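You operate a simulated robot arm through the tools that you are given. There is no shell and no other tool.

You are at the controls of a simulated robot arm. One attempt, no reset.

JOB
Open the drive side chuck with the shaft at its mark.
Fine: switch off before you turn the handwheel to the mark; brake, then unlatch and open the guard; leave the plain side chuck latched.

It is judged by the outcome, as a careful person would: the job done as asked, and still so three seconds after it is handed in. It fails if anything else is knocked over, pushed out of place, dropped, spilled or broken.

ROBOT AND FRAMES
A 6-joint arm with a two-finger parallel gripper, fixed in place. Base frame: the origin is on the floor under the middle of its stand, x ahead of it, y to its left, z up; the work surface is at about z = 0.893. Lengths are in m, angles in degrees, forces in N, time in s.
With the tool pointing down near the work surface it reaches from about 0.24 to 0.66 m from the base axis. Its first joint turns from -66.0 to 66.0 degrees. Payload 2.9 kg.
Tool frame: the origin (TCP) lies between the finger pads and is the grasp point; the fingertips stand 0.03 m ahead of it; z points along the fingers, y is the line along which they close. The gripper opens to 0.11 m. The fingers are 0.02 m wide and 0.01 m thick; the gripper's body (0.048 by 0.112 m) begins 0.055 m behind the TCP.
Orientation is that of the tool frame in the base frame, as a unit quaternion [w, x, y, z]. With the fingers straight down and closing along the base's y, the tool's x points along the base's -x, its y along +y and its z along -z.

CONTROLS
- The arm moves only by the tool move_arm. Its argument "rows" is a list of rows, each an object of numbers (a shift or turn left out is 0, a gripper value left out holds the last): "x", "y", "z": the shift along the tool's x, y, z in units of 400 mm (1.0 is 400 mm); "wx", "wy", "wz": the turn, a rotation vector about the tool's x, y, z in units of 45 degrees (1.0 is 45 degrees). In form: [{"x": .., "y": .., "z": .., "wx": .., "wy": .., "wz": ..}, ...]. A call has 1 to 20 rows; each row is the pose to reach, as a shift and turn from the pose commanded when the call began, along the tool's axes at that moment. "fingers" is the finger opening in m, from 0 to 0.11, set as the call begins (left out, the last holds). A call with a number of a shift or a turn outside -1 to 1 is refused whole. Rows are played at 5 a second. More than 0.05 m and 8.6 degrees between two rows, or a gripper value outside its range, and nothing of the call is played. Where a pose cannot be reached the arm comes as near as it can. A force on the tool above 90 N (or 10 N above the force at the start of the call, whichever is more), or a blocked arm, ends the call early, and 0.2 s more pass. The fingers move at their own pace (about 0.108 m/s each) and stop on an object; they squeeze with about 33 N. The grip force told is the motor's: it shows also when the fingers shut on nothing. Time passes only in rows, and 0.2 s behind the last, so rows that repeat a pose let the fingers close. The reply holds the time, the measured pose of the TCP, the force on the tool along the base axes, the opening and the grip force, in the units named above and with some noise, with the torque about the TCP (base axes, N m) and any sound that the robot's microphone picked up.
- Cameras (640 x 400 px; columns grow to the right, rows downward): "scene" is fixed at [0.0793, 0.4279, 1.3706]; the picture's right is [-0.74, -0.68, 0.00], its down [-0.39, 0.43, -0.81] and it looks along [0.55, -0.60, -0.58] (base axes); focal length 214 px, centre (320, 200). "wrist" rides on the gripper at [0.072, 0.017, -0.103] in the tool frame; the picture's right is [-0.23, 0.97, 0.00], its down [-0.76, -0.18, -0.62] and it looks along [-0.61, -0.14, 0.78] (tool axes); focal length 222 px, centre (320, 200). There is no depth. A picture from a camera that has moved, and an enlarged one, comes with that camera's place and axes in the base frame and with its lens. The place of the scene camera against the robot may be out by one fixed shift of up to 0.018 m in any direction.
- grab_frame(camera): a new picture of that camera. No time passes.
- inspect(camera, box): a new picture of the part [left, top, right, bottom] of that camera's present view, enlarged. No time passes.
- hand_in(): hands the job in; it is judged then, once.

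Places have to be worked out from the pictures, the camera data and where the tool is seen. Open the gripper and draw the arm clear of the work before you hand the job in, unless the task says otherwise.

The tools are called after "Emit:" by a JSON object that holds its "op" and its "data". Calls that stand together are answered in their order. move_arm: Moves the arm, as the interface text tells. Its arguments: {"type":"object","properties":{"rows":{"type":"array"},"fingers":{"type":"number"}},"required":["rows"]} The other tools are called the same way: grab_frame (camera) takes a picture; inspect (camera, box) takes an enlarged picture of a part of a camera's view; hand_in () hands the job in.

At the start:

```text
time: 0.0
tool_pos: [0.384, -0.055, 1.2884]
tcp_rot: [0.0, 0.0, 1.0, 0.0]
ft_force: [-0.5, -0.1, 0.4]
wrist_torque: [-0.01, 0.02, -0.02]
gripper_width: 0.1101
gripper_force: 0.0
```

scene: 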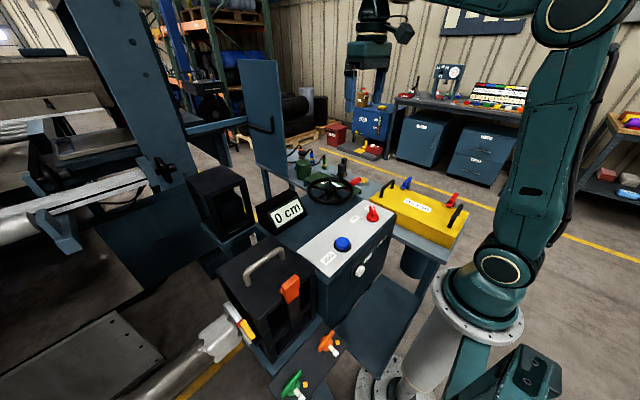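
wrist: 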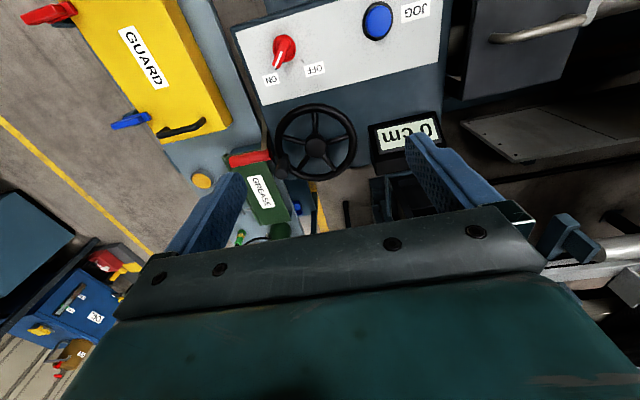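

I'll begin by looking closer at the scene: the control panel, the guard, the chuck and the levers.

Emit:
{"op": "inspect", "data": {"camera": "scene", "box": [180, 150, 480, 338]}}

Emit:
{"op": "inspect", "data": {"camera": "scene", "box": [200, 240, 420, 400]}}

Emit:
{"op": "inspect", "data": {"camera": "wrist", "box": [0, 0, 320, 200]}}

Emit:
{"op": "inspect", "data": {"camera": "wrist", "box": [240, 0, 640, 250]}}

Emit:
{"op": "inspect", "data": {"camera": "scene", "box": [0, 50, 260, 300]}}

```text
2.13 times, centred on (330, 244) of scene
camera zoom: at [0.0793, 0.4279, 1.3706], right [-0.74, -0.68, 0.0], down [-0.39, 0.43, -0.81], along [0.55, -0.6, -0.58], focal length 456 px, centre (299, 106)
```

zoom: 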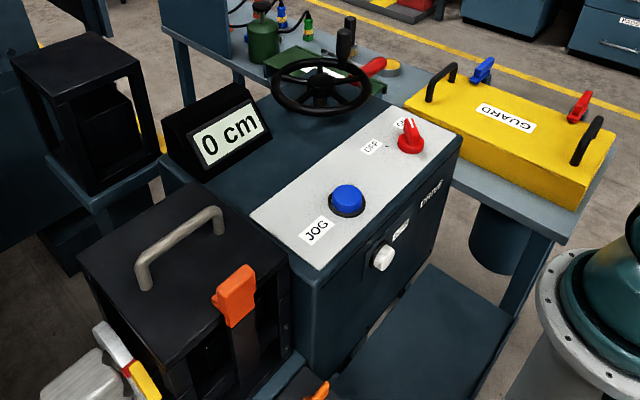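

```text
2.50 times, centred on (310, 320) of scene
camera zoom: at [0.0793, 0.4279, 1.3706], right [-0.74, -0.68, 0.0], down [-0.39, 0.43, -0.81], along [0.55, -0.6, -0.58], focal length 536 px, centre (345, -100)
```

zoom: 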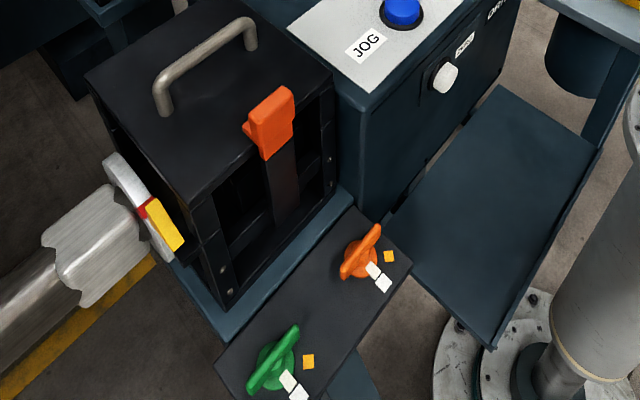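

```text
2.00 times, centred on (160, 100) of wrist
camera zoom: at [0.3108, -0.0369, 1.3927], right [0.23, 0.97, 0.0], down [0.76, -0.18, 0.62], along [0.61, -0.14, -0.78], focal length 444 px, centre (640, 400)
```

zoom: 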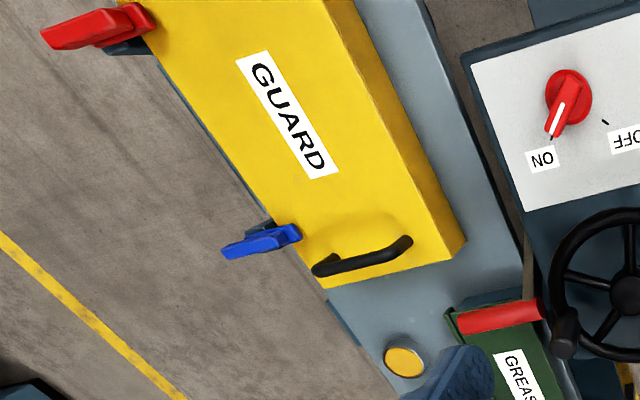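

```text
1.60 times, centred on (440, 125) of wrist
camera zoom: at [0.3108, -0.0369, 1.3927], right [0.23, 0.97, 0.0], down [0.76, -0.18, 0.62], along [0.61, -0.14, -0.78], focal length 355 px, centre (128, 320)
```

zoom: 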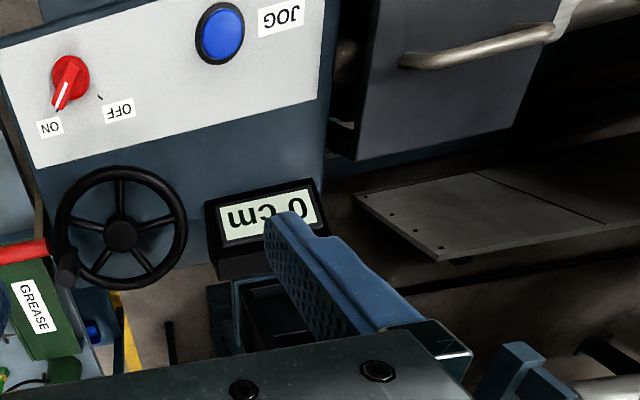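

```text
1.60 times, centred on (130, 175) of scene
camera zoom: at [0.0793, 0.4279, 1.3706], right [-0.74, -0.68, 0.0], down [-0.39, 0.43, -0.81], along [0.55, -0.6, -0.58], focal length 343 px, centre (624, 240)
```

zoom: 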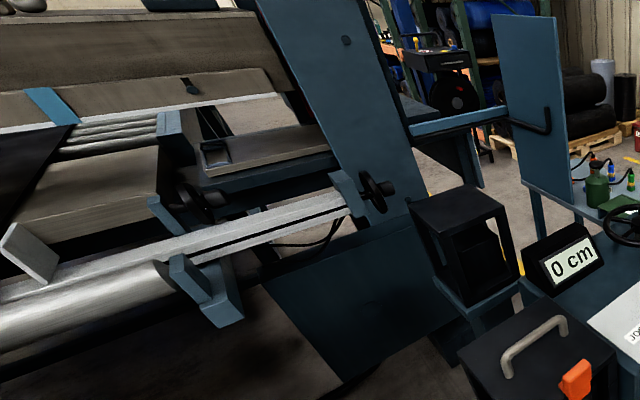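

The panel has labels I need to read. I zoom in closely on each control.

Emit:
{"op": "inspect", "data": {"camera": "scene", "box": [330, 200, 410, 290]}}

Emit:
{"op": "inspect", "data": {"camera": "scene", "box": [270, 320, 360, 400]}}

Emit:
{"op": "inspect", "data": {"camera": "scene", "box": [370, 160, 490, 250]}}

Emit:
{"op": "inspect", "data": {"camera": "scene", "box": [270, 130, 400, 220]}}

Emit:
{"op": "inspect", "data": {"camera": "scene", "box": [170, 150, 270, 250]}}

Emit:
{"op": "inspect", "data": {"camera": "scene", "box": [210, 240, 320, 350]}}

```text
4.44 times, centred on (370, 245) of scene
camera zoom: at [0.0793, 0.4279, 1.3706], right [-0.74, -0.68, 0.0], down [-0.39, 0.43, -0.81], along [0.55, -0.6, -0.58], focal length 953 px, centre (98, 0)
```

zoom: 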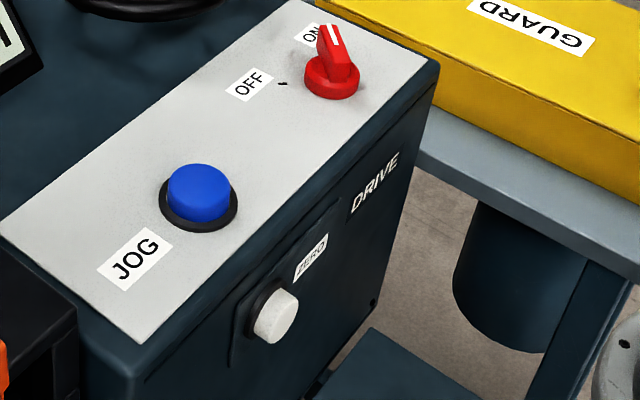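

```text
5.00 times, centred on (315, 360) of scene
camera zoom: at [0.0793, 0.4279, 1.3706], right [-0.74, -0.68, 0.0], down [-0.39, 0.43, -0.81], along [0.55, -0.6, -0.58], focal length 1072 px, centre (345, -600)
```

zoom: 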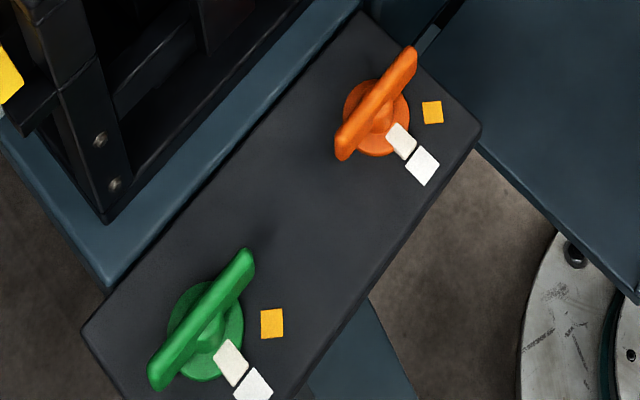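

```text
4.44 times, centred on (430, 205) of scene
camera zoom: at [0.0793, 0.4279, 1.3706], right [-0.74, -0.68, 0.0], down [-0.39, 0.43, -0.81], along [0.55, -0.6, -0.58], focal length 953 px, centre (-169, 178)
```

zoom: 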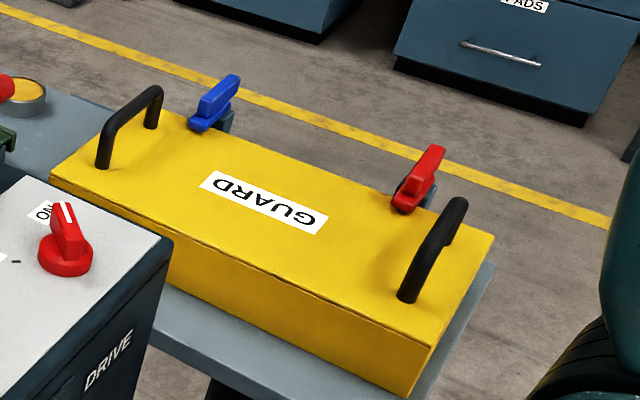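

```text
4.44 times, centred on (335, 175) of scene
camera zoom: at [0.0793, 0.4279, 1.3706], right [-0.74, -0.68, 0.0], down [-0.39, 0.43, -0.81], along [0.55, -0.6, -0.58], focal length 953 px, centre (253, 311)
```

zoom: 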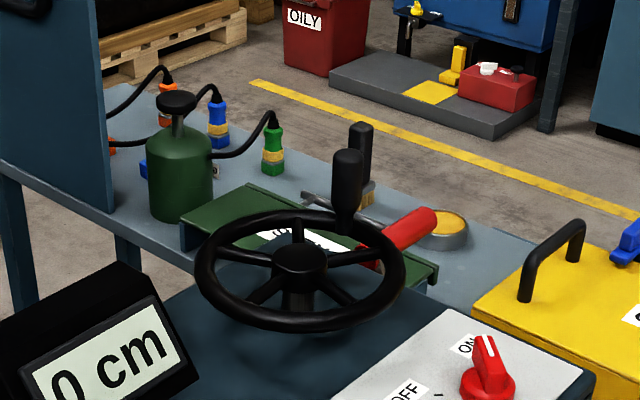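

```text
4.00 times, centred on (220, 200) of scene
camera zoom: at [0.0793, 0.4279, 1.3706], right [-0.74, -0.68, 0.0], down [-0.39, 0.43, -0.81], along [0.55, -0.6, -0.58], focal length 858 px, centre (720, 200)
```

zoom: 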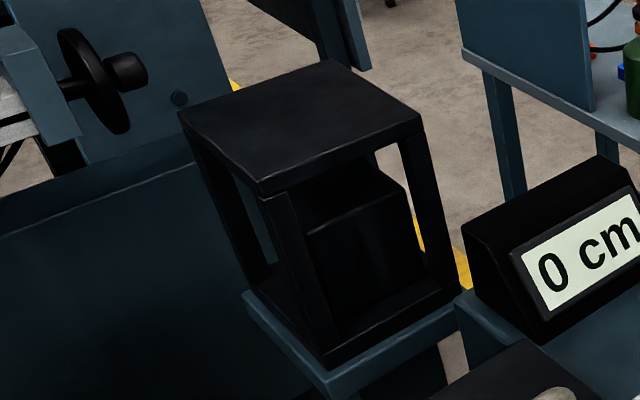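

```text
3.64 times, centred on (265, 295) of scene
camera zoom: at [0.0793, 0.4279, 1.3706], right [-0.74, -0.68, 0.0], down [-0.39, 0.43, -0.81], along [0.55, -0.6, -0.58], focal length 780 px, centre (520, -146)
```

zoom: 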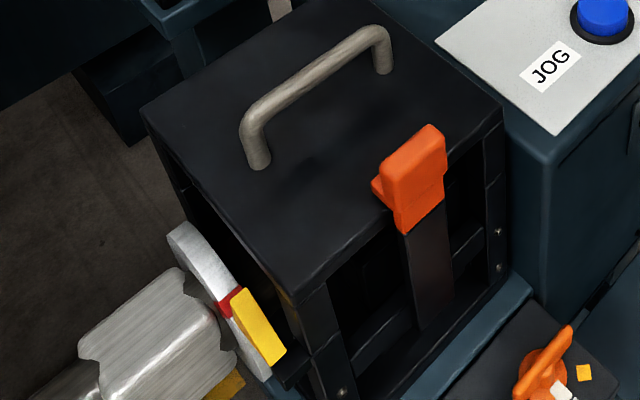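

The black cage with the orange latch and the metal handle sits over the shaft's drive end. Beside it are a disc with a red mark, an orange knob and a green knob. I move the wrist camera to look at the cage and knobs from the robot's side.

Emit:
{"op": "move_arm", "data": {"rows": [{"x": 0.04, "y": 0.055, "wz": -0.125}, {"x": 0.08, "y": 0.11, "wz": -0.25}, {"x": 0.12, "y": 0.165, "wz": -0.375}, {"x": 0.16, "y": 0.22, "wz": -0.5}, {"x": 0.2, "y": 0.275, "wz": -0.625}, {"x": 0.24, "y": 0.33, "wz": -0.75}, {"x": 0.28, "y": 0.385, "wz": -0.875}, {"x": 0.32, "y": 0.44, "wz": -1.0}]}}

```text
time: 1.8
tool_pos: [0.256, 0.1217, 1.287]
tcp_rot: [0.0, -0.382, 0.924, -0.001]
ft_force: [-0.6, 0.2, 0.3]
wrist_torque: [-0.01, 0.02, 0.0]
gripper_width: 0.1099
gripper_force: 0.1
```

The move went as planned. I take pictures from this new viewpoint.

Emit:
{"op": "grab_frame", "data": {"camera": "wrist"}}

Emit:
{"op": "grab_frame", "data": {"camera": "scene"}}

```text
taken
camera wrist: at [0.1914, 0.0828, 1.3926], right [-0.53, 0.85, 0.0], down [0.66, 0.41, 0.62], along [0.53, 0.33, -0.78], focal length 222 px, centre (320, 200)
```

wrist: 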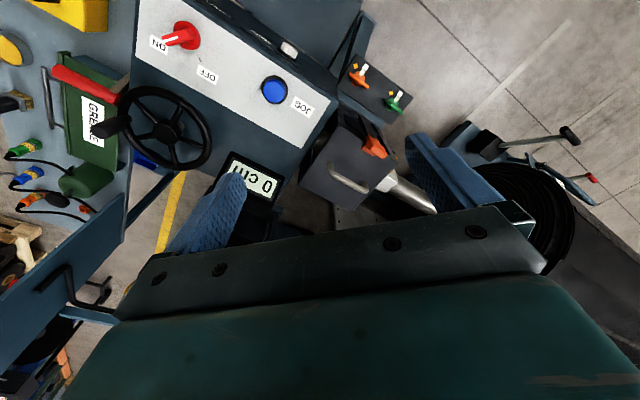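

```text
taken
```

scene: 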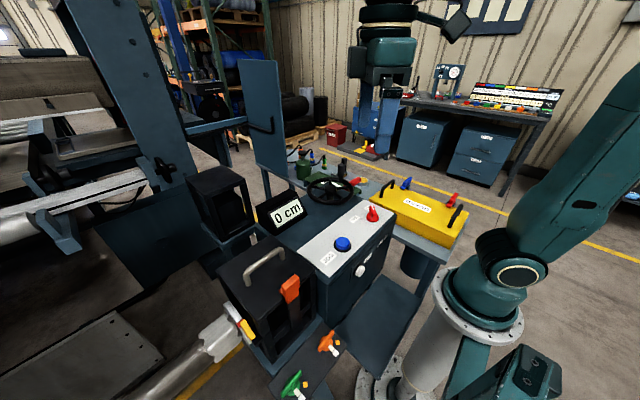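

Emit:
{"op": "inspect", "data": {"camera": "wrist", "box": [270, 20, 470, 220]}}

Emit:
{"op": "inspect", "data": {"camera": "wrist", "box": [330, 40, 420, 130]}}

Emit:
{"op": "inspect", "data": {"camera": "wrist", "box": [0, 20, 220, 240]}}

```text
2.00 times, centred on (370, 120) of wrist
camera zoom: at [0.1914, 0.0828, 1.3926], right [-0.53, 0.85, 0.0], down [0.66, 0.41, 0.62], along [0.53, 0.33, -0.78], focal length 444 px, centre (220, 360)
```

zoom: 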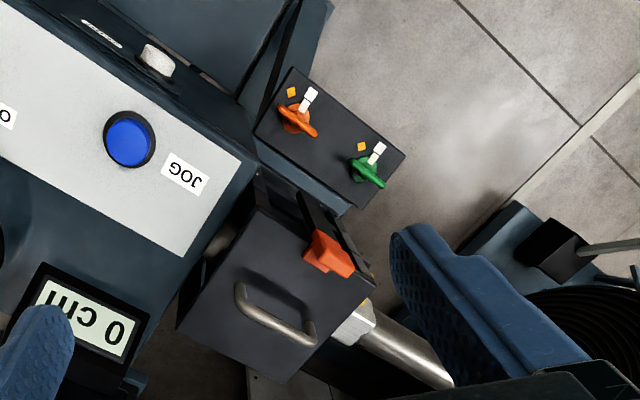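

```text
4.44 times, centred on (375, 85) of wrist
camera zoom: at [0.1914, 0.0828, 1.3926], right [-0.53, 0.85, 0.0], down [0.66, 0.41, 0.62], along [0.53, 0.33, -0.78], focal length 987 px, centre (76, 711)
```

zoom: 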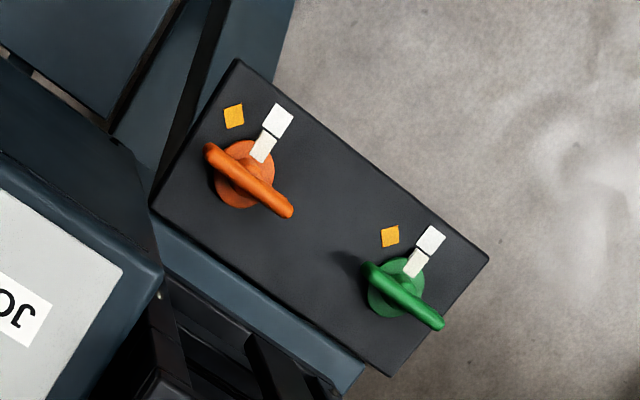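

```text
1.82 times, centred on (110, 130) of wrist
camera zoom: at [0.1914, 0.0828, 1.3926], right [-0.53, 0.85, 0.0], down [0.66, 0.41, 0.62], along [0.53, 0.33, -0.78], focal length 404 px, centre (702, 327)
```

zoom: 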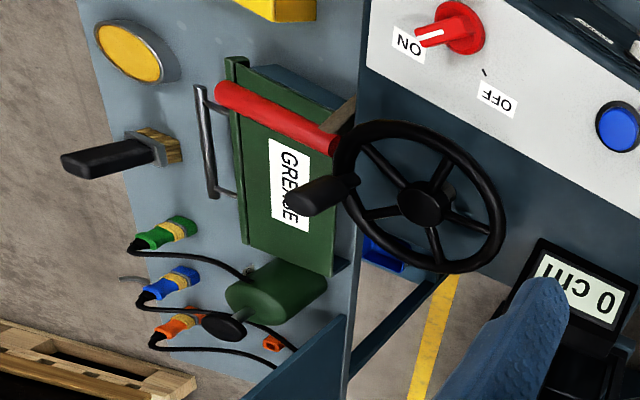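

The knob plate carries two pointers, each with a white and a yellow mark, and no label is visible yet. I inspect the lever area at the right of the wrist view and the wall signs in case they give a legend.

Emit:
{"op": "inspect", "data": {"camera": "wrist", "box": [400, 80, 640, 240]}}

Emit:
{"op": "inspect", "data": {"camera": "scene", "box": [400, 0, 640, 150]}}

Emit:
{"op": "inspect", "data": {"camera": "scene", "box": [200, 230, 340, 360]}}

Emit:
{"op": "inspect", "data": {"camera": "scene", "box": [0, 180, 200, 400]}}

```text
2.50 times, centred on (520, 160) of wrist
camera zoom: at [0.1914, 0.0828, 1.3926], right [-0.53, 0.85, 0.0], down [0.66, 0.41, 0.62], along [0.53, 0.33, -0.78], focal length 555 px, centre (-180, 300)
```

zoom: 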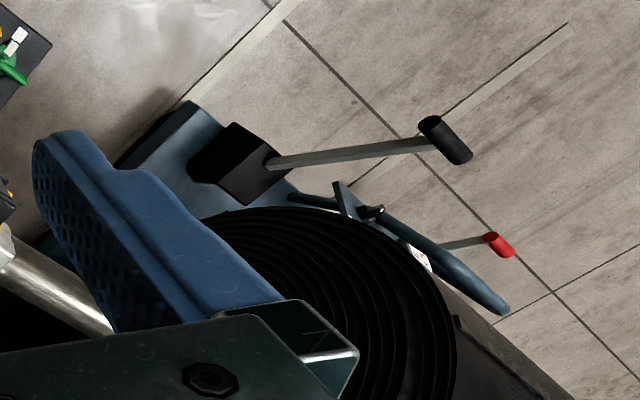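

```text
2.67 times, centred on (520, 75) of scene
camera zoom: at [0.0793, 0.4279, 1.3706], right [-0.74, -0.68, 0.0], down [-0.39, 0.43, -0.81], along [0.55, -0.6, -0.58], focal length 572 px, centre (-213, 533)
```

zoom: 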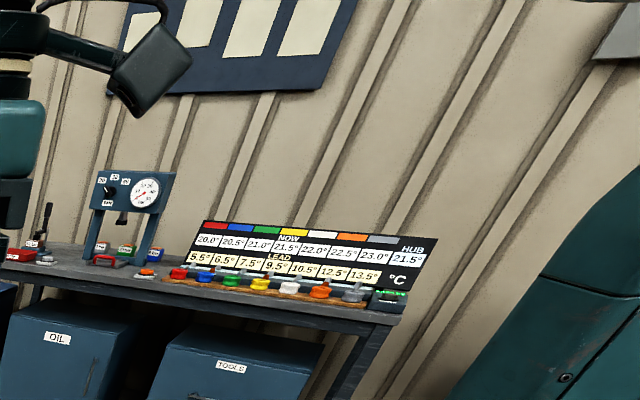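

```text
3.08 times, centred on (270, 295) of scene
camera zoom: at [0.0793, 0.4279, 1.3706], right [-0.74, -0.68, 0.0], down [-0.39, 0.43, -0.81], along [0.55, -0.6, -0.58], focal length 660 px, centre (474, -92)
```

zoom: 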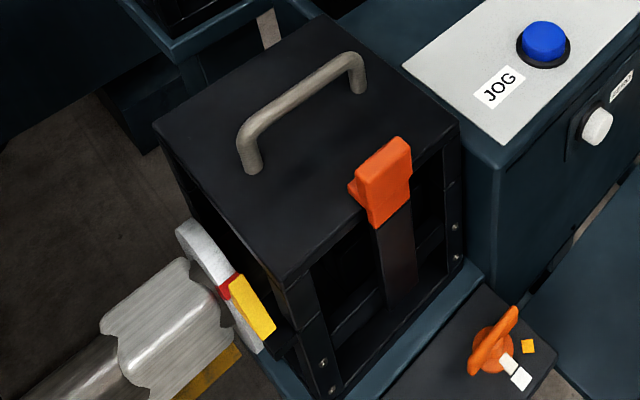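

```text
1.82 times, centred on (100, 290) of scene
camera zoom: at [0.0793, 0.4279, 1.3706], right [-0.74, -0.68, 0.0], down [-0.39, 0.43, -0.81], along [0.55, -0.6, -0.58], focal length 390 px, centre (720, 36)
```

zoom: 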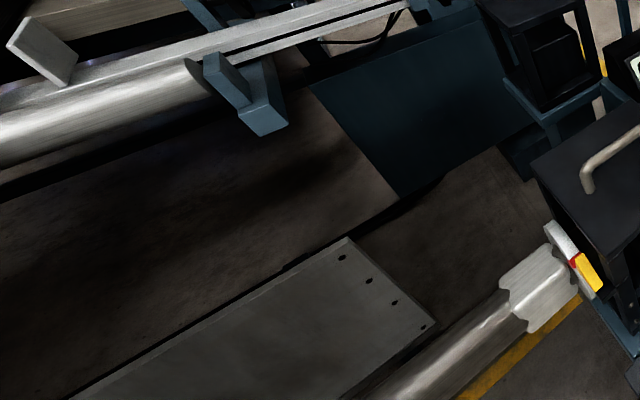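

The yellow "GUARD" box sits on a bench with its own red and blue latches. The cage with the orange latch covers the shaft end. I triangulate the orange knob at about (0.23, 0.23, 0.71) and the green one at about (0.235, 0.36, 0.71), and I lower the camera towards them to look for labels.

Emit:
{"op": "move_arm", "data": {"rows": [{"x": -0.01, "y": 0.044, "z": 0.08}, {"x": -0.02, "y": 0.088, "z": 0.16}, {"x": -0.03, "y": 0.132, "z": 0.24}, {"x": -0.04, "y": 0.176, "z": 0.32}, {"x": -0.051, "y": 0.22, "z": 0.4}, {"x": -0.061, "y": 0.264, "z": 0.48}, {"x": -0.072, "y": 0.308, "z": 0.56}, {"x": -0.082, "y": 0.352, "z": 0.64}, {"x": -0.092, "y": 0.396, "z": 0.7175}]}}

```text
time: 3.8
tool_pos: [0.1702, 0.2598, 1.0001]
tcp_rot: [0.001, -0.383, 0.924, 0.0]
ft_force: [0.1, 0.0, -0.4]
wrist_torque: [-0.01, -0.02, 0.0]
gripper_width: 0.11
gripper_force: 0.0
```

The arm reached the pose cleanly, so I take pictures from here.

Emit:
{"op": "grab_frame", "data": {"camera": "wrist"}}

Emit:
{"op": "grab_frame", "data": {"camera": "scene"}}

Emit:
{"op": "inspect", "data": {"camera": "wrist", "box": [160, 0, 480, 200]}}

```text
taken
camera wrist: at [0.107, 0.2215, 1.105], right [-0.53, 0.85, 0.0], down [0.66, 0.41, 0.62], along [0.53, 0.33, -0.78], focal length 222 px, centre (320, 200)
```

wrist: 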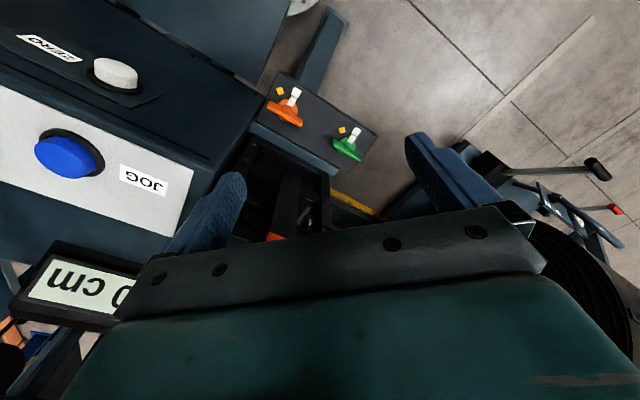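

```text
taken
```

scene: 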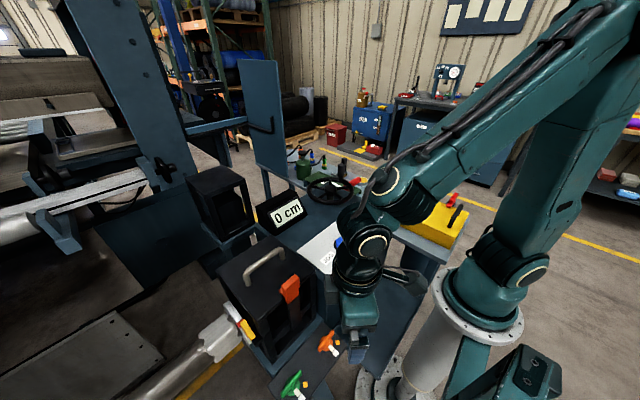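

```text
2.00 times, centred on (320, 100) of wrist
camera zoom: at [0.107, 0.2215, 1.105], right [-0.53, 0.85, 0.0], down [0.66, 0.41, 0.62], along [0.53, 0.33, -0.78], focal length 444 px, centre (320, 400)
```

zoom: 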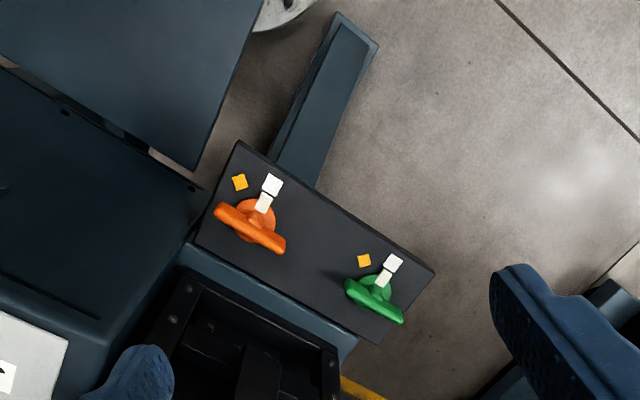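

There are no labels on the knob plate itself. I tilt the tool forward by about 40° so the camera looks more horizontally at the front of the cage, to see the chuck inside.

Emit:
{"op": "move_arm", "data": {"rows": [{"wy": -0.12, "z": -0.02}, {"wy": -0.24, "z": -0.04}, {"wy": -0.36, "z": -0.06}, {"wy": -0.48, "z": -0.08}, {"wy": -0.6, "z": -0.1}, {"wy": -0.72, "z": -0.12}, {"wy": -0.84, "z": -0.12}]}}

Emit:
{"op": "grab_frame", "data": {"camera": "wrist"}}

Emit:
{"op": "inspect", "data": {"camera": "wrist", "box": [160, 50, 480, 250]}}

```text
time: 5.4
tool_pos: [0.1865, 0.264, 1.0579]
tcp_rot: [0.299, -0.362, 0.874, 0.124]
ft_force: [-0.8, -0.9, -0.1]
wrist_torque: [0.0, 0.0, -0.01]
gripper_width: 0.11
gripper_force: 0.2
out of reach, approached as far as the arm can: row 6, 7
```

```text
taken
camera wrist: at [0.0897, 0.1909, 1.0958], right [-0.56, 0.82, 0.14], down [0.28, 0.03, 0.96], along [0.78, 0.58, -0.25], focal length 222 px, centre (320, 200)
```

wrist: 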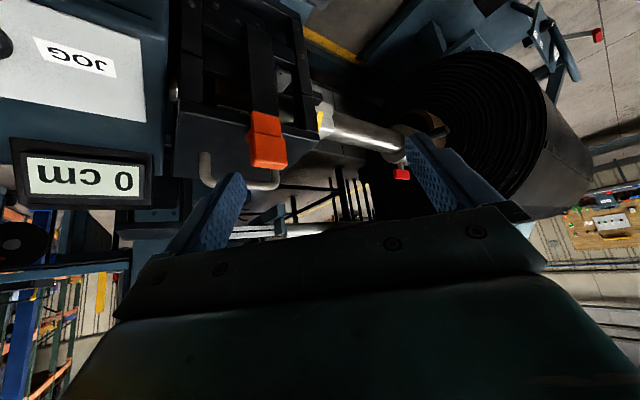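

```text
2.00 times, centred on (320, 150) of wrist
camera zoom: at [0.0897, 0.1909, 1.0958], right [-0.56, 0.82, 0.14], down [0.28, 0.03, 0.96], along [0.78, 0.58, -0.25], focal length 444 px, centre (320, 300)
```

zoom: 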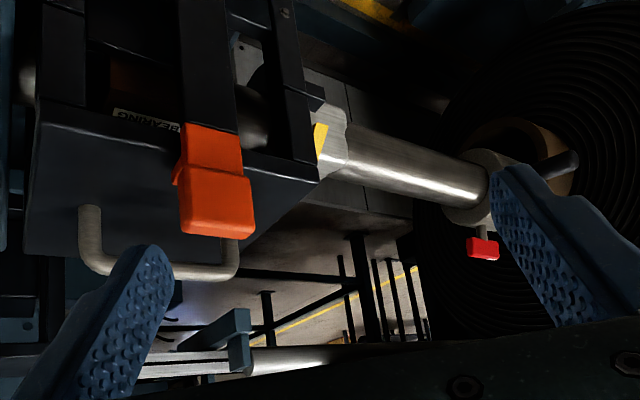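

Inside the cage there's a label reading "BEARING", and further out the shaft carries a collar with a red tab next to the black roll. I raise the arm and turn it to look along +y at the roll and the rest of the shaft.

Emit:
{"op": "inspect", "data": {"camera": "wrist", "box": [360, 0, 640, 200]}}

Emit:
{"op": "move_arm", "data": {"rows": [{"x": -0.046, "y": -0.031, "z": -0.05, "wx": -0.068, "wz": -0.088}, {"x": -0.092, "y": -0.062, "z": -0.1, "wx": -0.136, "wz": -0.176}, {"x": -0.138, "y": -0.093, "z": -0.15, "wx": -0.204, "wz": -0.263}, {"x": -0.183, "y": -0.124, "z": -0.2, "wx": -0.272, "wz": -0.351}, {"x": -0.229, "y": -0.155, "z": -0.248, "wx": -0.34, "wz": -0.439}, {"x": -0.275, "y": -0.186, "z": -0.297, "wx": -0.408, "wz": -0.527}, {"x": -0.321, "y": -0.217, "z": -0.347, "wx": -0.476, "wz": -0.614}, {"x": -0.367, "y": -0.248, "z": -0.396, "wx": -0.544, "wz": -0.702}, {"x": -0.4125, "y": -0.279, "z": -0.4455, "wx": -0.612, "wz": -0.79}]}}

Emit:
{"op": "grab_frame", "data": {"camera": "wrist"}}

```text
2.00 times, centred on (500, 100) of wrist
camera zoom: at [0.0897, 0.1909, 1.0958], right [-0.56, 0.82, 0.14], down [0.28, 0.03, 0.96], along [0.78, 0.58, -0.25], focal length 444 px, centre (-40, 400)
```

zoom: 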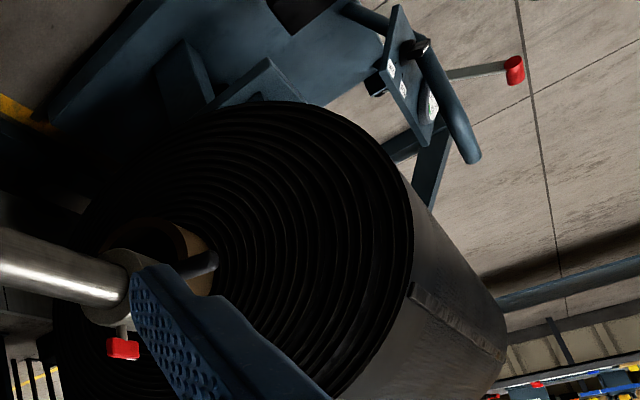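

```text
time: 7.4
tool_pos: [0.2803, 0.2033, 1.2924]
tcp_rot: [0.23, -0.669, 0.67, 0.227]
ft_force: [0.2, -0.7, 0.8]
wrist_torque: [0.0, -0.03, -0.01]
gripper_width: 0.1098
gripper_force: 0.0
out of reach, approached as far as the arm can: row 9
```

```text
taken
camera wrist: at [0.2626, 0.084, 1.33], right [-0.97, 0.18, 0.13], down [0.17, 0.22, 0.96], along [0.15, 0.96, -0.25], focal length 222 px, centre (320, 200)
```

wrist: 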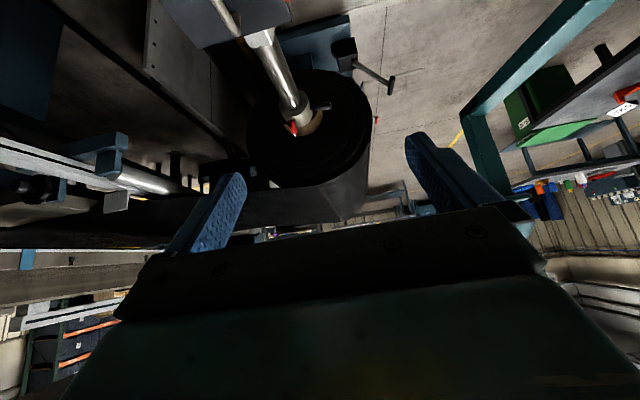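

The roll end, with its red tab, is well out of reach, so the controls for this job must be nearer. I swing back to the other side to study the yellow GUARD box and its latches.

Emit:
{"op": "inspect", "data": {"camera": "wrist", "box": [150, 0, 470, 200]}}

Emit:
{"op": "move_arm", "data": {"rows": [{"x": 0.02, "y": 0.03, "wx": 0.068, "wz": 0.088}, {"x": 0.04, "y": 0.06, "wx": 0.136, "wz": 0.176}, {"x": 0.06, "y": 0.09, "wx": 0.204, "wz": 0.263}, {"x": 0.08, "y": 0.12, "wx": 0.272, "wz": 0.351}, {"x": 0.1, "y": 0.15, "wx": 0.34, "wz": 0.439}, {"x": 0.12, "y": 0.18, "wx": 0.408, "wz": 0.527}, {"x": 0.14, "y": 0.21, "wx": 0.476, "wz": 0.614}, {"x": 0.16, "y": 0.24, "wx": 0.544, "wz": 0.702}, {"x": 0.18, "y": 0.27, "wx": 0.612, "wz": 0.79}]}}

```text
2.00 times, centred on (310, 100) of wrist
camera zoom: at [0.2626, 0.084, 1.33], right [-0.97, 0.18, 0.13], down [0.17, 0.22, 0.96], along [0.15, 0.96, -0.25], focal length 444 px, centre (340, 400)
```

zoom: 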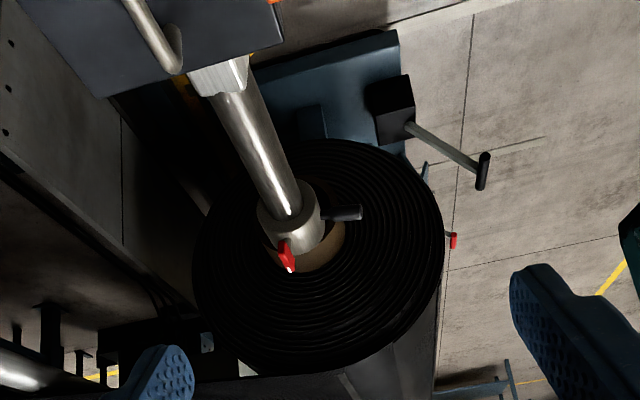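

```text
time: 9.4
tool_pos: [0.1734, 0.1465, 1.2477]
tcp_rot: [0.299, -0.362, 0.874, 0.124]
ft_force: [-0.2, -0.8, 0.1]
wrist_torque: [0.0, 0.0, -0.03]
gripper_width: 0.1099
gripper_force: 0.0
```

Next I undo the tilt while moving the tool to the middle.

Emit:
{"op": "move_arm", "data": {"rows": [{"x": 0.014, "y": -0.057, "z": -0.011, "wy": 0.12}, {"x": 0.028, "y": -0.113, "z": -0.022, "wy": 0.24}, {"x": 0.042, "y": -0.17, "z": -0.033, "wy": 0.36}, {"x": 0.056, "y": -0.226, "z": -0.043, "wy": 0.48}, {"x": 0.07, "y": -0.283, "z": -0.054, "wy": 0.6}, {"x": 0.084, "y": -0.339, "z": -0.065, "wy": 0.72}, {"x": 0.098, "y": -0.396, "z": -0.076, "wy": 0.84}]}}

```text
time: 11.0
tool_pos: [0.2502, 0.0047, 1.2486]
tcp_rot: [0.013, -0.384, 0.923, 0.003]
ft_force: [-0.9, -0.2, -0.4]
wrist_torque: [0.0, 0.01, -0.01]
gripper_width: 0.11
gripper_force: 0.1
out of reach, approached as far as the arm can: row 7
```

Emit:
{"op": "move_arm", "data": {"rows": [{"x": 0.011, "y": -0.033, "wz": 0.125}, {"x": 0.022, "y": -0.066, "wz": 0.25}, {"x": 0.033, "y": -0.1, "wz": 0.375}, {"x": 0.044, "y": -0.133, "wz": 0.5}, {"x": 0.055, "y": -0.166, "wz": 0.625}, {"x": 0.066, "y": -0.2, "wz": 0.75}, {"x": 0.077, "y": -0.232, "wz": 0.875}, {"x": 0.088, "y": -0.265, "wz": 1.0}]}}

Emit:
{"op": "grab_frame", "data": {"camera": "wrist"}}

```text
time: 12.8
tool_pos: [0.2997, -0.0962, 1.2488]
tcp_rot: [0.0, 0.001, 1.0, 0.001]
ft_force: [0.1, -0.5, -0.5]
wrist_torque: [0.04, 0.02, 0.0]
gripper_width: 0.1105
gripper_force: 0.2
```

```text
taken
camera wrist: at [0.2258, -0.0765, 1.3534], right [0.23, 0.97, 0.0], down [0.76, -0.18, 0.62], along [0.61, -0.14, -0.78], focal length 222 px, centre (320, 200)
```

wrist: 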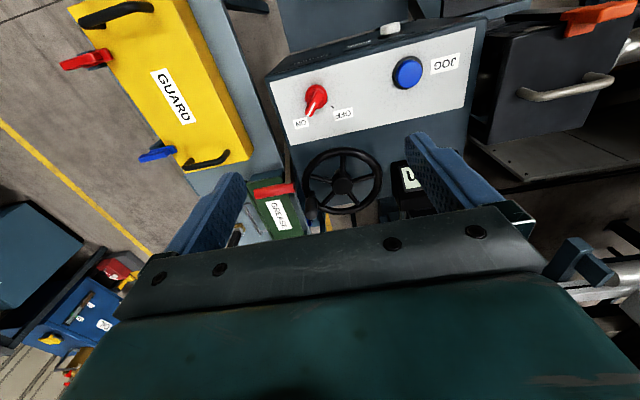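

I continue turning the tool toward the yellow box for a closer look.

Emit:
{"op": "move_arm", "data": {"rows": [{"x": 0.01, "y": -0.037, "z": 0.03, "wz": 0.11}, {"x": 0.02, "y": -0.075, "z": 0.06, "wz": 0.22}, {"x": 0.03, "y": -0.112, "z": 0.09, "wz": 0.33}, {"x": 0.04, "y": -0.15, "z": 0.12, "wz": 0.44}, {"x": 0.05, "y": -0.187, "z": 0.15, "wz": 0.55}, {"x": 0.06, "y": -0.225, "z": 0.18, "wz": 0.66}, {"x": 0.068, "y": -0.262, "z": 0.21, "wz": 0.77}, {"x": 0.075, "y": -0.3, "z": 0.25, "wz": 0.9}]}}

Emit:
{"op": "grab_frame", "data": {"camera": "wrist"}}

Emit:
{"op": "inspect", "data": {"camera": "wrist", "box": [100, 0, 420, 200]}}

```text
time: 14.6
tool_pos: [0.2688, -0.2144, 1.1494]
tcp_rot: [0.001, 0.347, 0.938, 0.0]
ft_force: [-0.4, -0.9, -0.1]
wrist_torque: [0.03, 0.04, 0.0]
gripper_width: 0.1102
gripper_force: 0.0
```

```text
taken
camera wrist: at [0.2244, -0.1542, 1.2537], right [0.81, 0.59, 0.0], down [0.46, -0.63, 0.62], along [0.37, -0.5, -0.78], focal length 222 px, centre (320, 200)
```

wrist: 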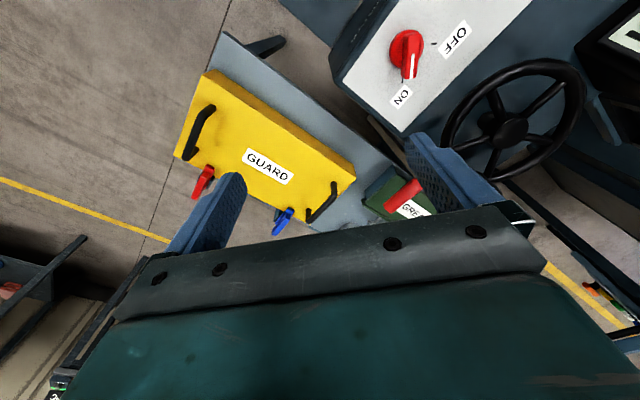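

```text
2.00 times, centred on (260, 100) of wrist
camera zoom: at [0.2244, -0.1542, 1.2537], right [0.81, 0.59, 0.0], down [0.46, -0.63, 0.62], along [0.37, -0.5, -0.78], focal length 444 px, centre (440, 400)
```

zoom: 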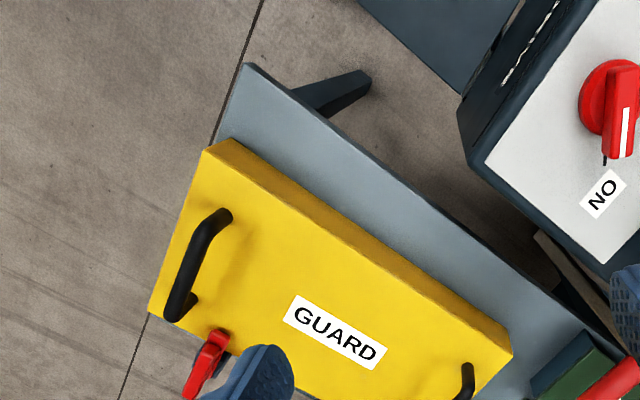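

The yellow box is just resting on the bench among parts, with its latches along its far edge. Next I look over the back of the drive cabinet and the second black cage.

Emit:
{"op": "move_arm", "data": {"rows": [{"x": 0.019, "y": 0.078, "z": -0.028, "wz": -0.1}, {"x": 0.039, "y": 0.157, "z": -0.056, "wz": -0.2}, {"x": 0.058, "y": 0.235, "z": -0.083, "wz": -0.3}, {"x": 0.078, "y": 0.313, "z": -0.111, "wz": -0.4}, {"x": 0.097, "y": 0.392, "z": -0.139, "wz": -0.5}, {"x": 0.117, "y": 0.47, "z": -0.167, "wz": -0.6}, {"x": 0.136, "y": 0.548, "z": -0.194, "wz": -0.7}, {"x": 0.156, "y": 0.627, "z": -0.222, "wz": -0.8}, {"x": 0.175, "y": 0.705, "z": -0.25, "wz": -0.9}]}}

Emit:
{"op": "grab_frame", "data": {"camera": "wrist"}}

Emit:
{"op": "inspect", "data": {"camera": "wrist", "box": [240, 0, 560, 200]}}

```text
time: 16.6
tool_pos: [0.3979, 0.0432, 1.2499]
tcp_rot: [0.0, 0.0, 1.0, 0.0]
ft_force: [0.1, 0.5, 0.2]
wrist_torque: [-0.04, 0.01, 0.0]
gripper_width: 0.11
gripper_force: 0.1
```

```text
taken
camera wrist: at [0.3244, 0.0615, 1.3539], right [0.23, 0.97, 0.0], down [0.76, -0.18, 0.62], along [0.61, -0.14, -0.78], focal length 222 px, centre (320, 200)
```

wrist: 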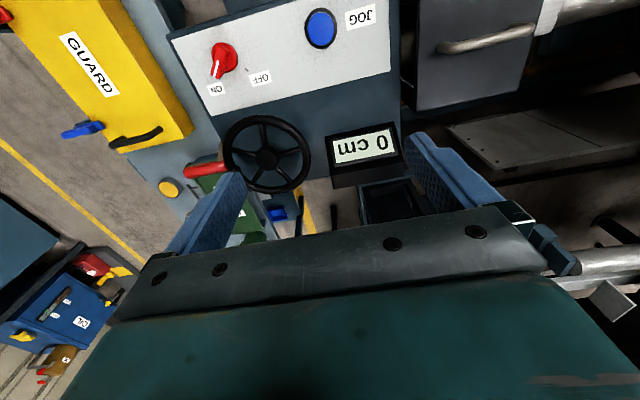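

```text
2.00 times, centred on (400, 100) of wrist
camera zoom: at [0.3244, 0.0615, 1.3539], right [0.23, 0.97, 0.0], down [0.76, -0.18, 0.62], along [0.61, -0.14, -0.78], focal length 444 px, centre (160, 400)
```

zoom: 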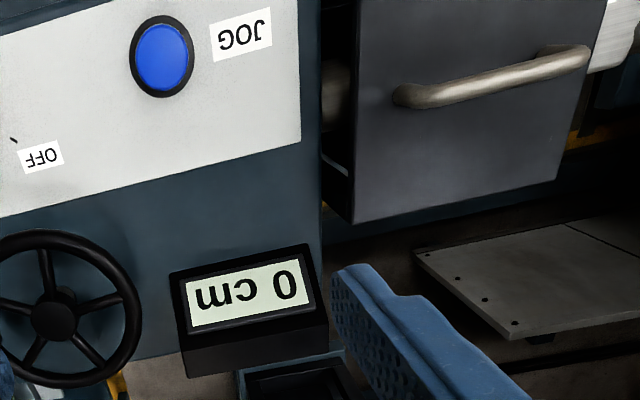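

Now I swing over to the +y side of the cage to look back at the disc, the mark and the cage from the shaft side.

Emit:
{"op": "move_arm", "data": {"rows": [{"y": 0.078, "wz": 0.125}, {"y": 0.156, "wz": 0.25}, {"y": 0.234, "wz": 0.375}, {"y": 0.312, "wz": 0.5}, {"y": 0.39, "wz": 0.625}, {"y": 0.468, "wz": 0.75}, {"y": 0.546, "wz": 0.875}, {"y": 0.625, "wz": 1.0}]}}

```text
time: 18.4
tool_pos: [0.3975, 0.2966, 1.2505]
tcp_rot: [0.0, 0.383, 0.924, 0.0]
ft_force: [-0.1, 0.1, 0.2]
wrist_torque: [0.01, 0.01, 0.01]
gripper_width: 0.1099
gripper_force: 0.0
```

Emit:
{"op": "move_arm", "data": {"rows": [{"x": 0.06, "y": 0.039, "z": 0.05, "wz": 0.125}, {"x": 0.12, "y": 0.078, "z": 0.1, "wz": 0.25}, {"x": 0.18, "y": 0.117, "z": 0.15, "wz": 0.375}, {"x": 0.24, "y": 0.155, "z": 0.2, "wz": 0.5}, {"x": 0.3, "y": 0.194, "z": 0.26, "wz": 0.625}, {"x": 0.36, "y": 0.233, "z": 0.32, "wz": 0.75}, {"x": 0.42, "y": 0.27, "z": 0.37, "wz": 0.875}, {"x": 0.478, "y": 0.31, "z": 0.425, "wz": 1.0}]}}

Emit:
{"op": "grab_frame", "data": {"camera": "wrist"}}

Emit:
{"op": "inspect", "data": {"camera": "wrist", "box": [160, 50, 480, 250]}}

```text
time: 20.2
tool_pos: [0.3496, 0.5203, 1.0788]
tcp_rot: [0.001, 0.708, 0.706, 0.001]
ft_force: [0.0, 0.6, 0.7]
wrist_torque: [-0.01, -0.01, -0.02]
gripper_width: 0.1101
gripper_force: 0.0
```

```text
taken
camera wrist: at [0.3663, 0.5937, 1.183], right [0.97, -0.23, 0.0], down [-0.18, -0.76, 0.62], along [-0.14, -0.61, -0.78], focal length 222 px, centre (320, 200)
```

wrist: 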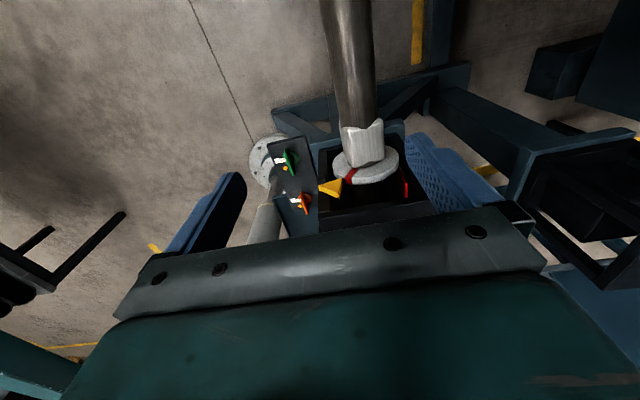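

```text
2.00 times, centred on (320, 150) of wrist
camera zoom: at [0.3663, 0.5937, 1.183], right [0.97, -0.23, 0.0], down [-0.18, -0.76, 0.62], along [-0.14, -0.61, -0.78], focal length 444 px, centre (320, 300)
```

zoom: 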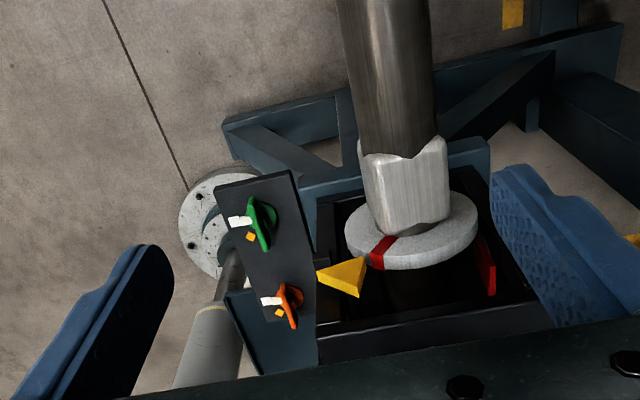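

I can see the disc with its red line and the yellow triangular pointer, and they're not exactly aligned. I zoom in to look at the detail and at the red part on the other side.

Emit:
{"op": "inspect", "data": {"camera": "wrist", "box": [300, 120, 430, 215]}}

Emit:
{"op": "inspect", "data": {"camera": "wrist", "box": [250, 130, 340, 220]}}

Emit:
{"op": "inspect", "data": {"camera": "scene", "box": [210, 290, 290, 360]}}

```text
4.21 times, centred on (365, 168) of wrist
camera zoom: at [0.3663, 0.5937, 1.183], right [0.97, -0.23, 0.0], down [-0.18, -0.76, 0.62], along [-0.14, -0.61, -0.78], focal length 935 px, centre (130, 337)
```

zoom: 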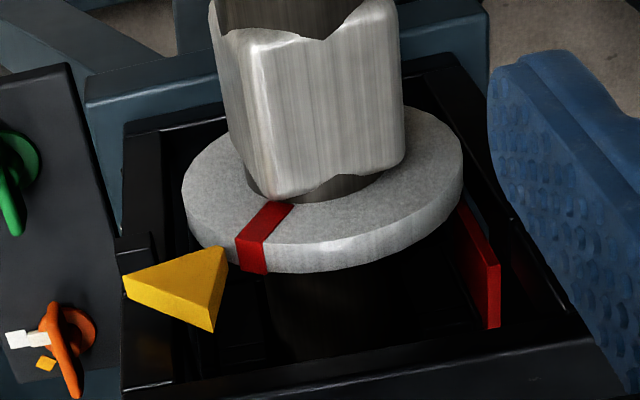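

```text
4.44 times, centred on (295, 175) of wrist
camera zoom: at [0.3663, 0.5937, 1.183], right [0.97, -0.23, 0.0], down [-0.18, -0.76, 0.62], along [-0.14, -0.61, -0.78], focal length 987 px, centre (431, 311)
```

zoom: 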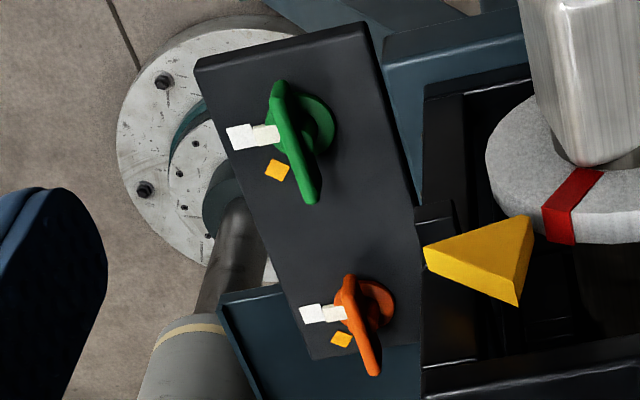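

```text
5.71 times, centred on (250, 325) of scene
camera zoom: at [0.0793, 0.4278, 1.3706], right [-0.74, -0.68, 0.0], down [-0.39, 0.43, -0.81], along [0.55, -0.6, -0.58], focal length 1226 px, centre (720, -514)
```

zoom: 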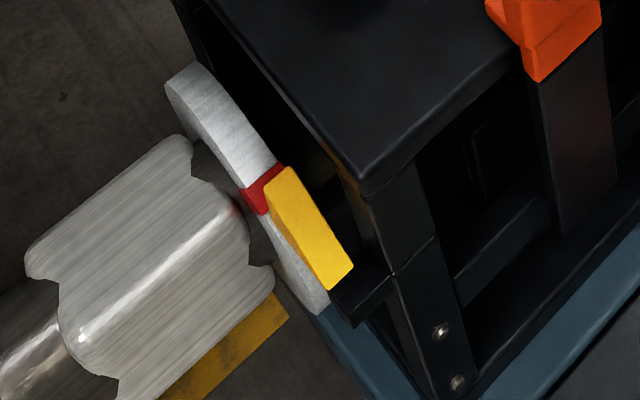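

The red line on the disc is near the yellow wedge but perhaps not at its tip. I move a little lower and tilt slightly for a clearer, flatter view of the disc face.

Emit:
{"op": "move_arm", "data": {"rows": [{"z": 0.03, "y": -0.02, "wy": -0.1}, {"z": 0.06, "y": -0.04, "wy": -0.2}, {"z": 0.09, "y": -0.06, "wy": -0.3}, {"z": 0.12, "y": -0.08, "wy": -0.4}, {"z": 0.15, "y": -0.1, "wy": -0.5}]}}

Emit:
{"op": "grab_frame", "data": {"camera": "wrist"}}

Emit:
{"op": "inspect", "data": {"camera": "wrist", "box": [240, 40, 440, 165]}}

```text
time: 21.4
tool_pos: [0.3114, 0.5123, 1.0214]
tcp_rot: [0.121, 0.695, 0.697, -0.125]
ft_force: [-1.1, -0.5, -1.5]
wrist_torque: [0.0, -0.02, -0.01]
gripper_width: 0.11
gripper_force: 0.0
out of reach, approached as far as the arm can: row 5
```

```text
taken
camera wrist: at [0.3275, 0.6179, 1.0955], right [0.97, -0.21, 0.07], down [-0.17, -0.5, 0.85], along [-0.14, -0.84, -0.52], focal length 222 px, centre (320, 200)
```

wrist: 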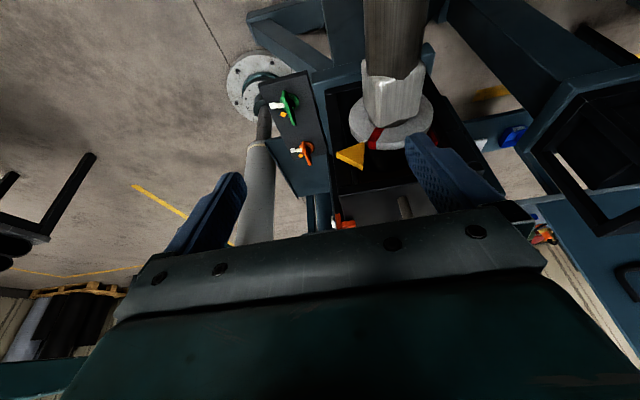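

```text
3.20 times, centred on (340, 102) of wrist
camera zoom: at [0.3275, 0.6179, 1.0955], right [0.97, -0.21, 0.07], down [-0.17, -0.5, 0.85], along [-0.14, -0.84, -0.52], focal length 711 px, centre (256, 512)
```

zoom: 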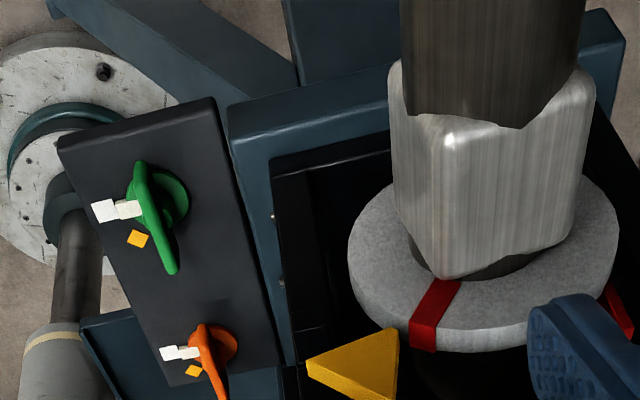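

The wedge lies on the robot's side of the disc. I undo the tilt and then view it from the front-left corner.

Emit:
{"op": "move_arm", "data": {"rows": [{"x": -0.016, "y": -0.016, "z": 0.022, "wy": 0.09}, {"x": -0.032, "y": -0.031, "z": 0.044, "wy": 0.18}, {"x": -0.047, "y": -0.047, "z": 0.067, "wy": 0.27}, {"x": -0.063, "y": -0.062, "z": 0.089, "wy": 0.36}, {"x": -0.079, "y": -0.078, "z": 0.111, "wy": 0.45}]}}

```text
time: 22.6
tool_pos: [0.284, 0.4742, 1.0036]
tcp_rot: [0.011, 0.707, 0.707, 0.0]
ft_force: [-3.8, -5.0, -6.9]
wrist_torque: [0.44, -0.25, 0.02]
gripper_width: 0.1102
gripper_force: 0.1
out of reach, approached as far as the arm can: row 1, 2, 3
```

There's a small force on the tool, so I check with the scene camera whether something is touching.

Emit:
{"op": "grab_frame", "data": {"camera": "scene"}}

Emit:
{"op": "grab_frame", "data": {"camera": "wrist"}}

```text
taken
```

scene: 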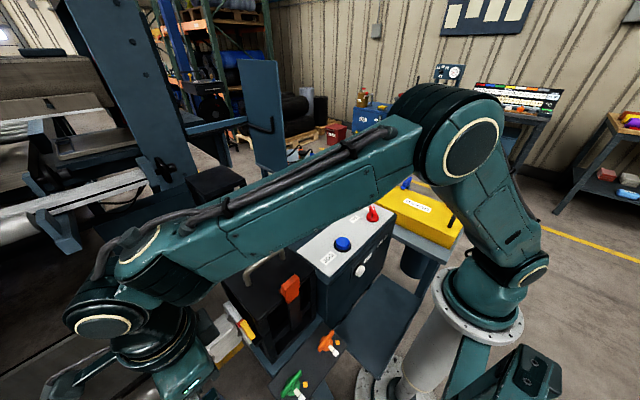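

```text
taken
camera wrist: at [0.2992, 0.5493, 1.1066], right [0.97, -0.23, 0.02], down [-0.19, -0.75, 0.63], along [-0.13, -0.62, -0.77], focal length 222 px, centre (320, 200)
```

wrist: 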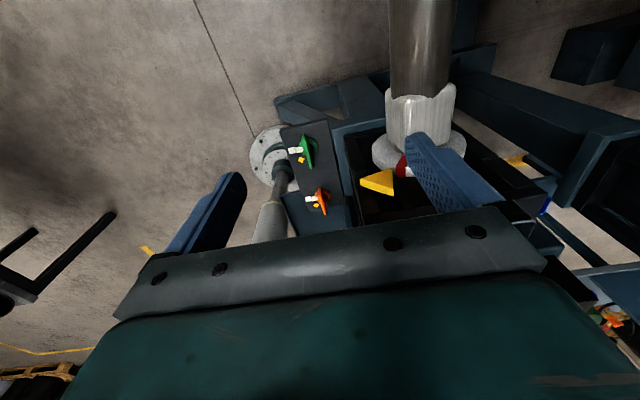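

Emit:
{"op": "move_arm", "data": {"rows": [{"z": 0.0}]}}

Emit:
{"op": "inspect", "data": {"camera": "wrist", "box": [330, 120, 430, 210]}}

```text
time: 23.0
tool_pos: [0.2806, 0.4658, 0.9954]
tcp_rot: [0.014, 0.707, 0.707, -0.013]
ft_force: [0.4, -0.3, 0.0]
wrist_torque: [0.0, -0.01, 0.0]
gripper_width: 0.1099
gripper_force: 0.1
```

```text
4.44 times, centred on (380, 165) of wrist
camera zoom: at [0.2961, 0.5439, 1.0968], right [0.97, -0.23, 0.01], down [-0.18, -0.74, 0.65], along [-0.14, -0.64, -0.76], focal length 987 px, centre (53, 356)
```

zoom: 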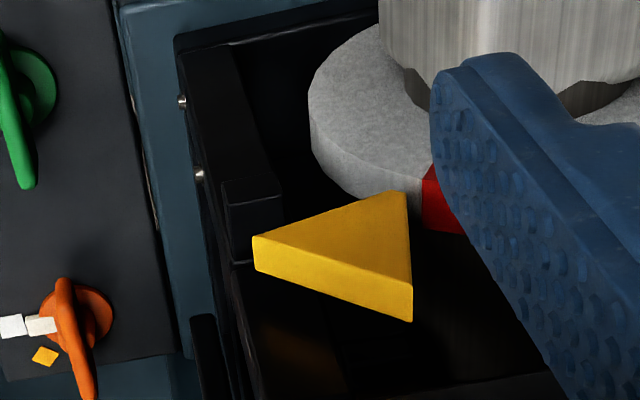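

The geometry is clear now. The wedge tip points at the disc centre from about 135° (up and toward the robot), and the red mark is at about 125°, so the shaft is roughly 8–10° off its mark. I raise the arm and go back to the robot's side of the cage to look inside for labels.

Emit:
{"op": "move_arm", "data": {"rows": [{"x": -0.02, "y": 0.005, "z": -0.08, "wz": -0.05}, {"x": -0.04, "y": 0.01, "z": -0.16, "wz": -0.12}, {"x": -0.07, "y": 0.016, "z": -0.24, "wz": -0.25}, {"x": -0.1, "y": 0.023, "z": -0.32, "wz": -0.4}, {"x": -0.13, "y": 0.03, "z": -0.4, "wz": -0.55}, {"x": -0.16, "y": 0.037, "z": -0.45, "wz": -0.7}, {"x": -0.19, "y": 0.044, "z": -0.5, "wz": -0.85}, {"x": -0.215, "y": 0.05, "z": -0.5, "wz": -1.0}]}}

```text
time: 24.8
tool_pos: [0.2812, 0.3846, 1.1933]
tcp_rot: [0.006, 0.382, 0.924, -0.017]
ft_force: [-0.9, -0.7, 0.1]
wrist_torque: [0.01, 0.0, 0.0]
gripper_width: 0.1101
gripper_force: 0.1
out of reach, approached as far as the arm can: row 6, 7, 8
```

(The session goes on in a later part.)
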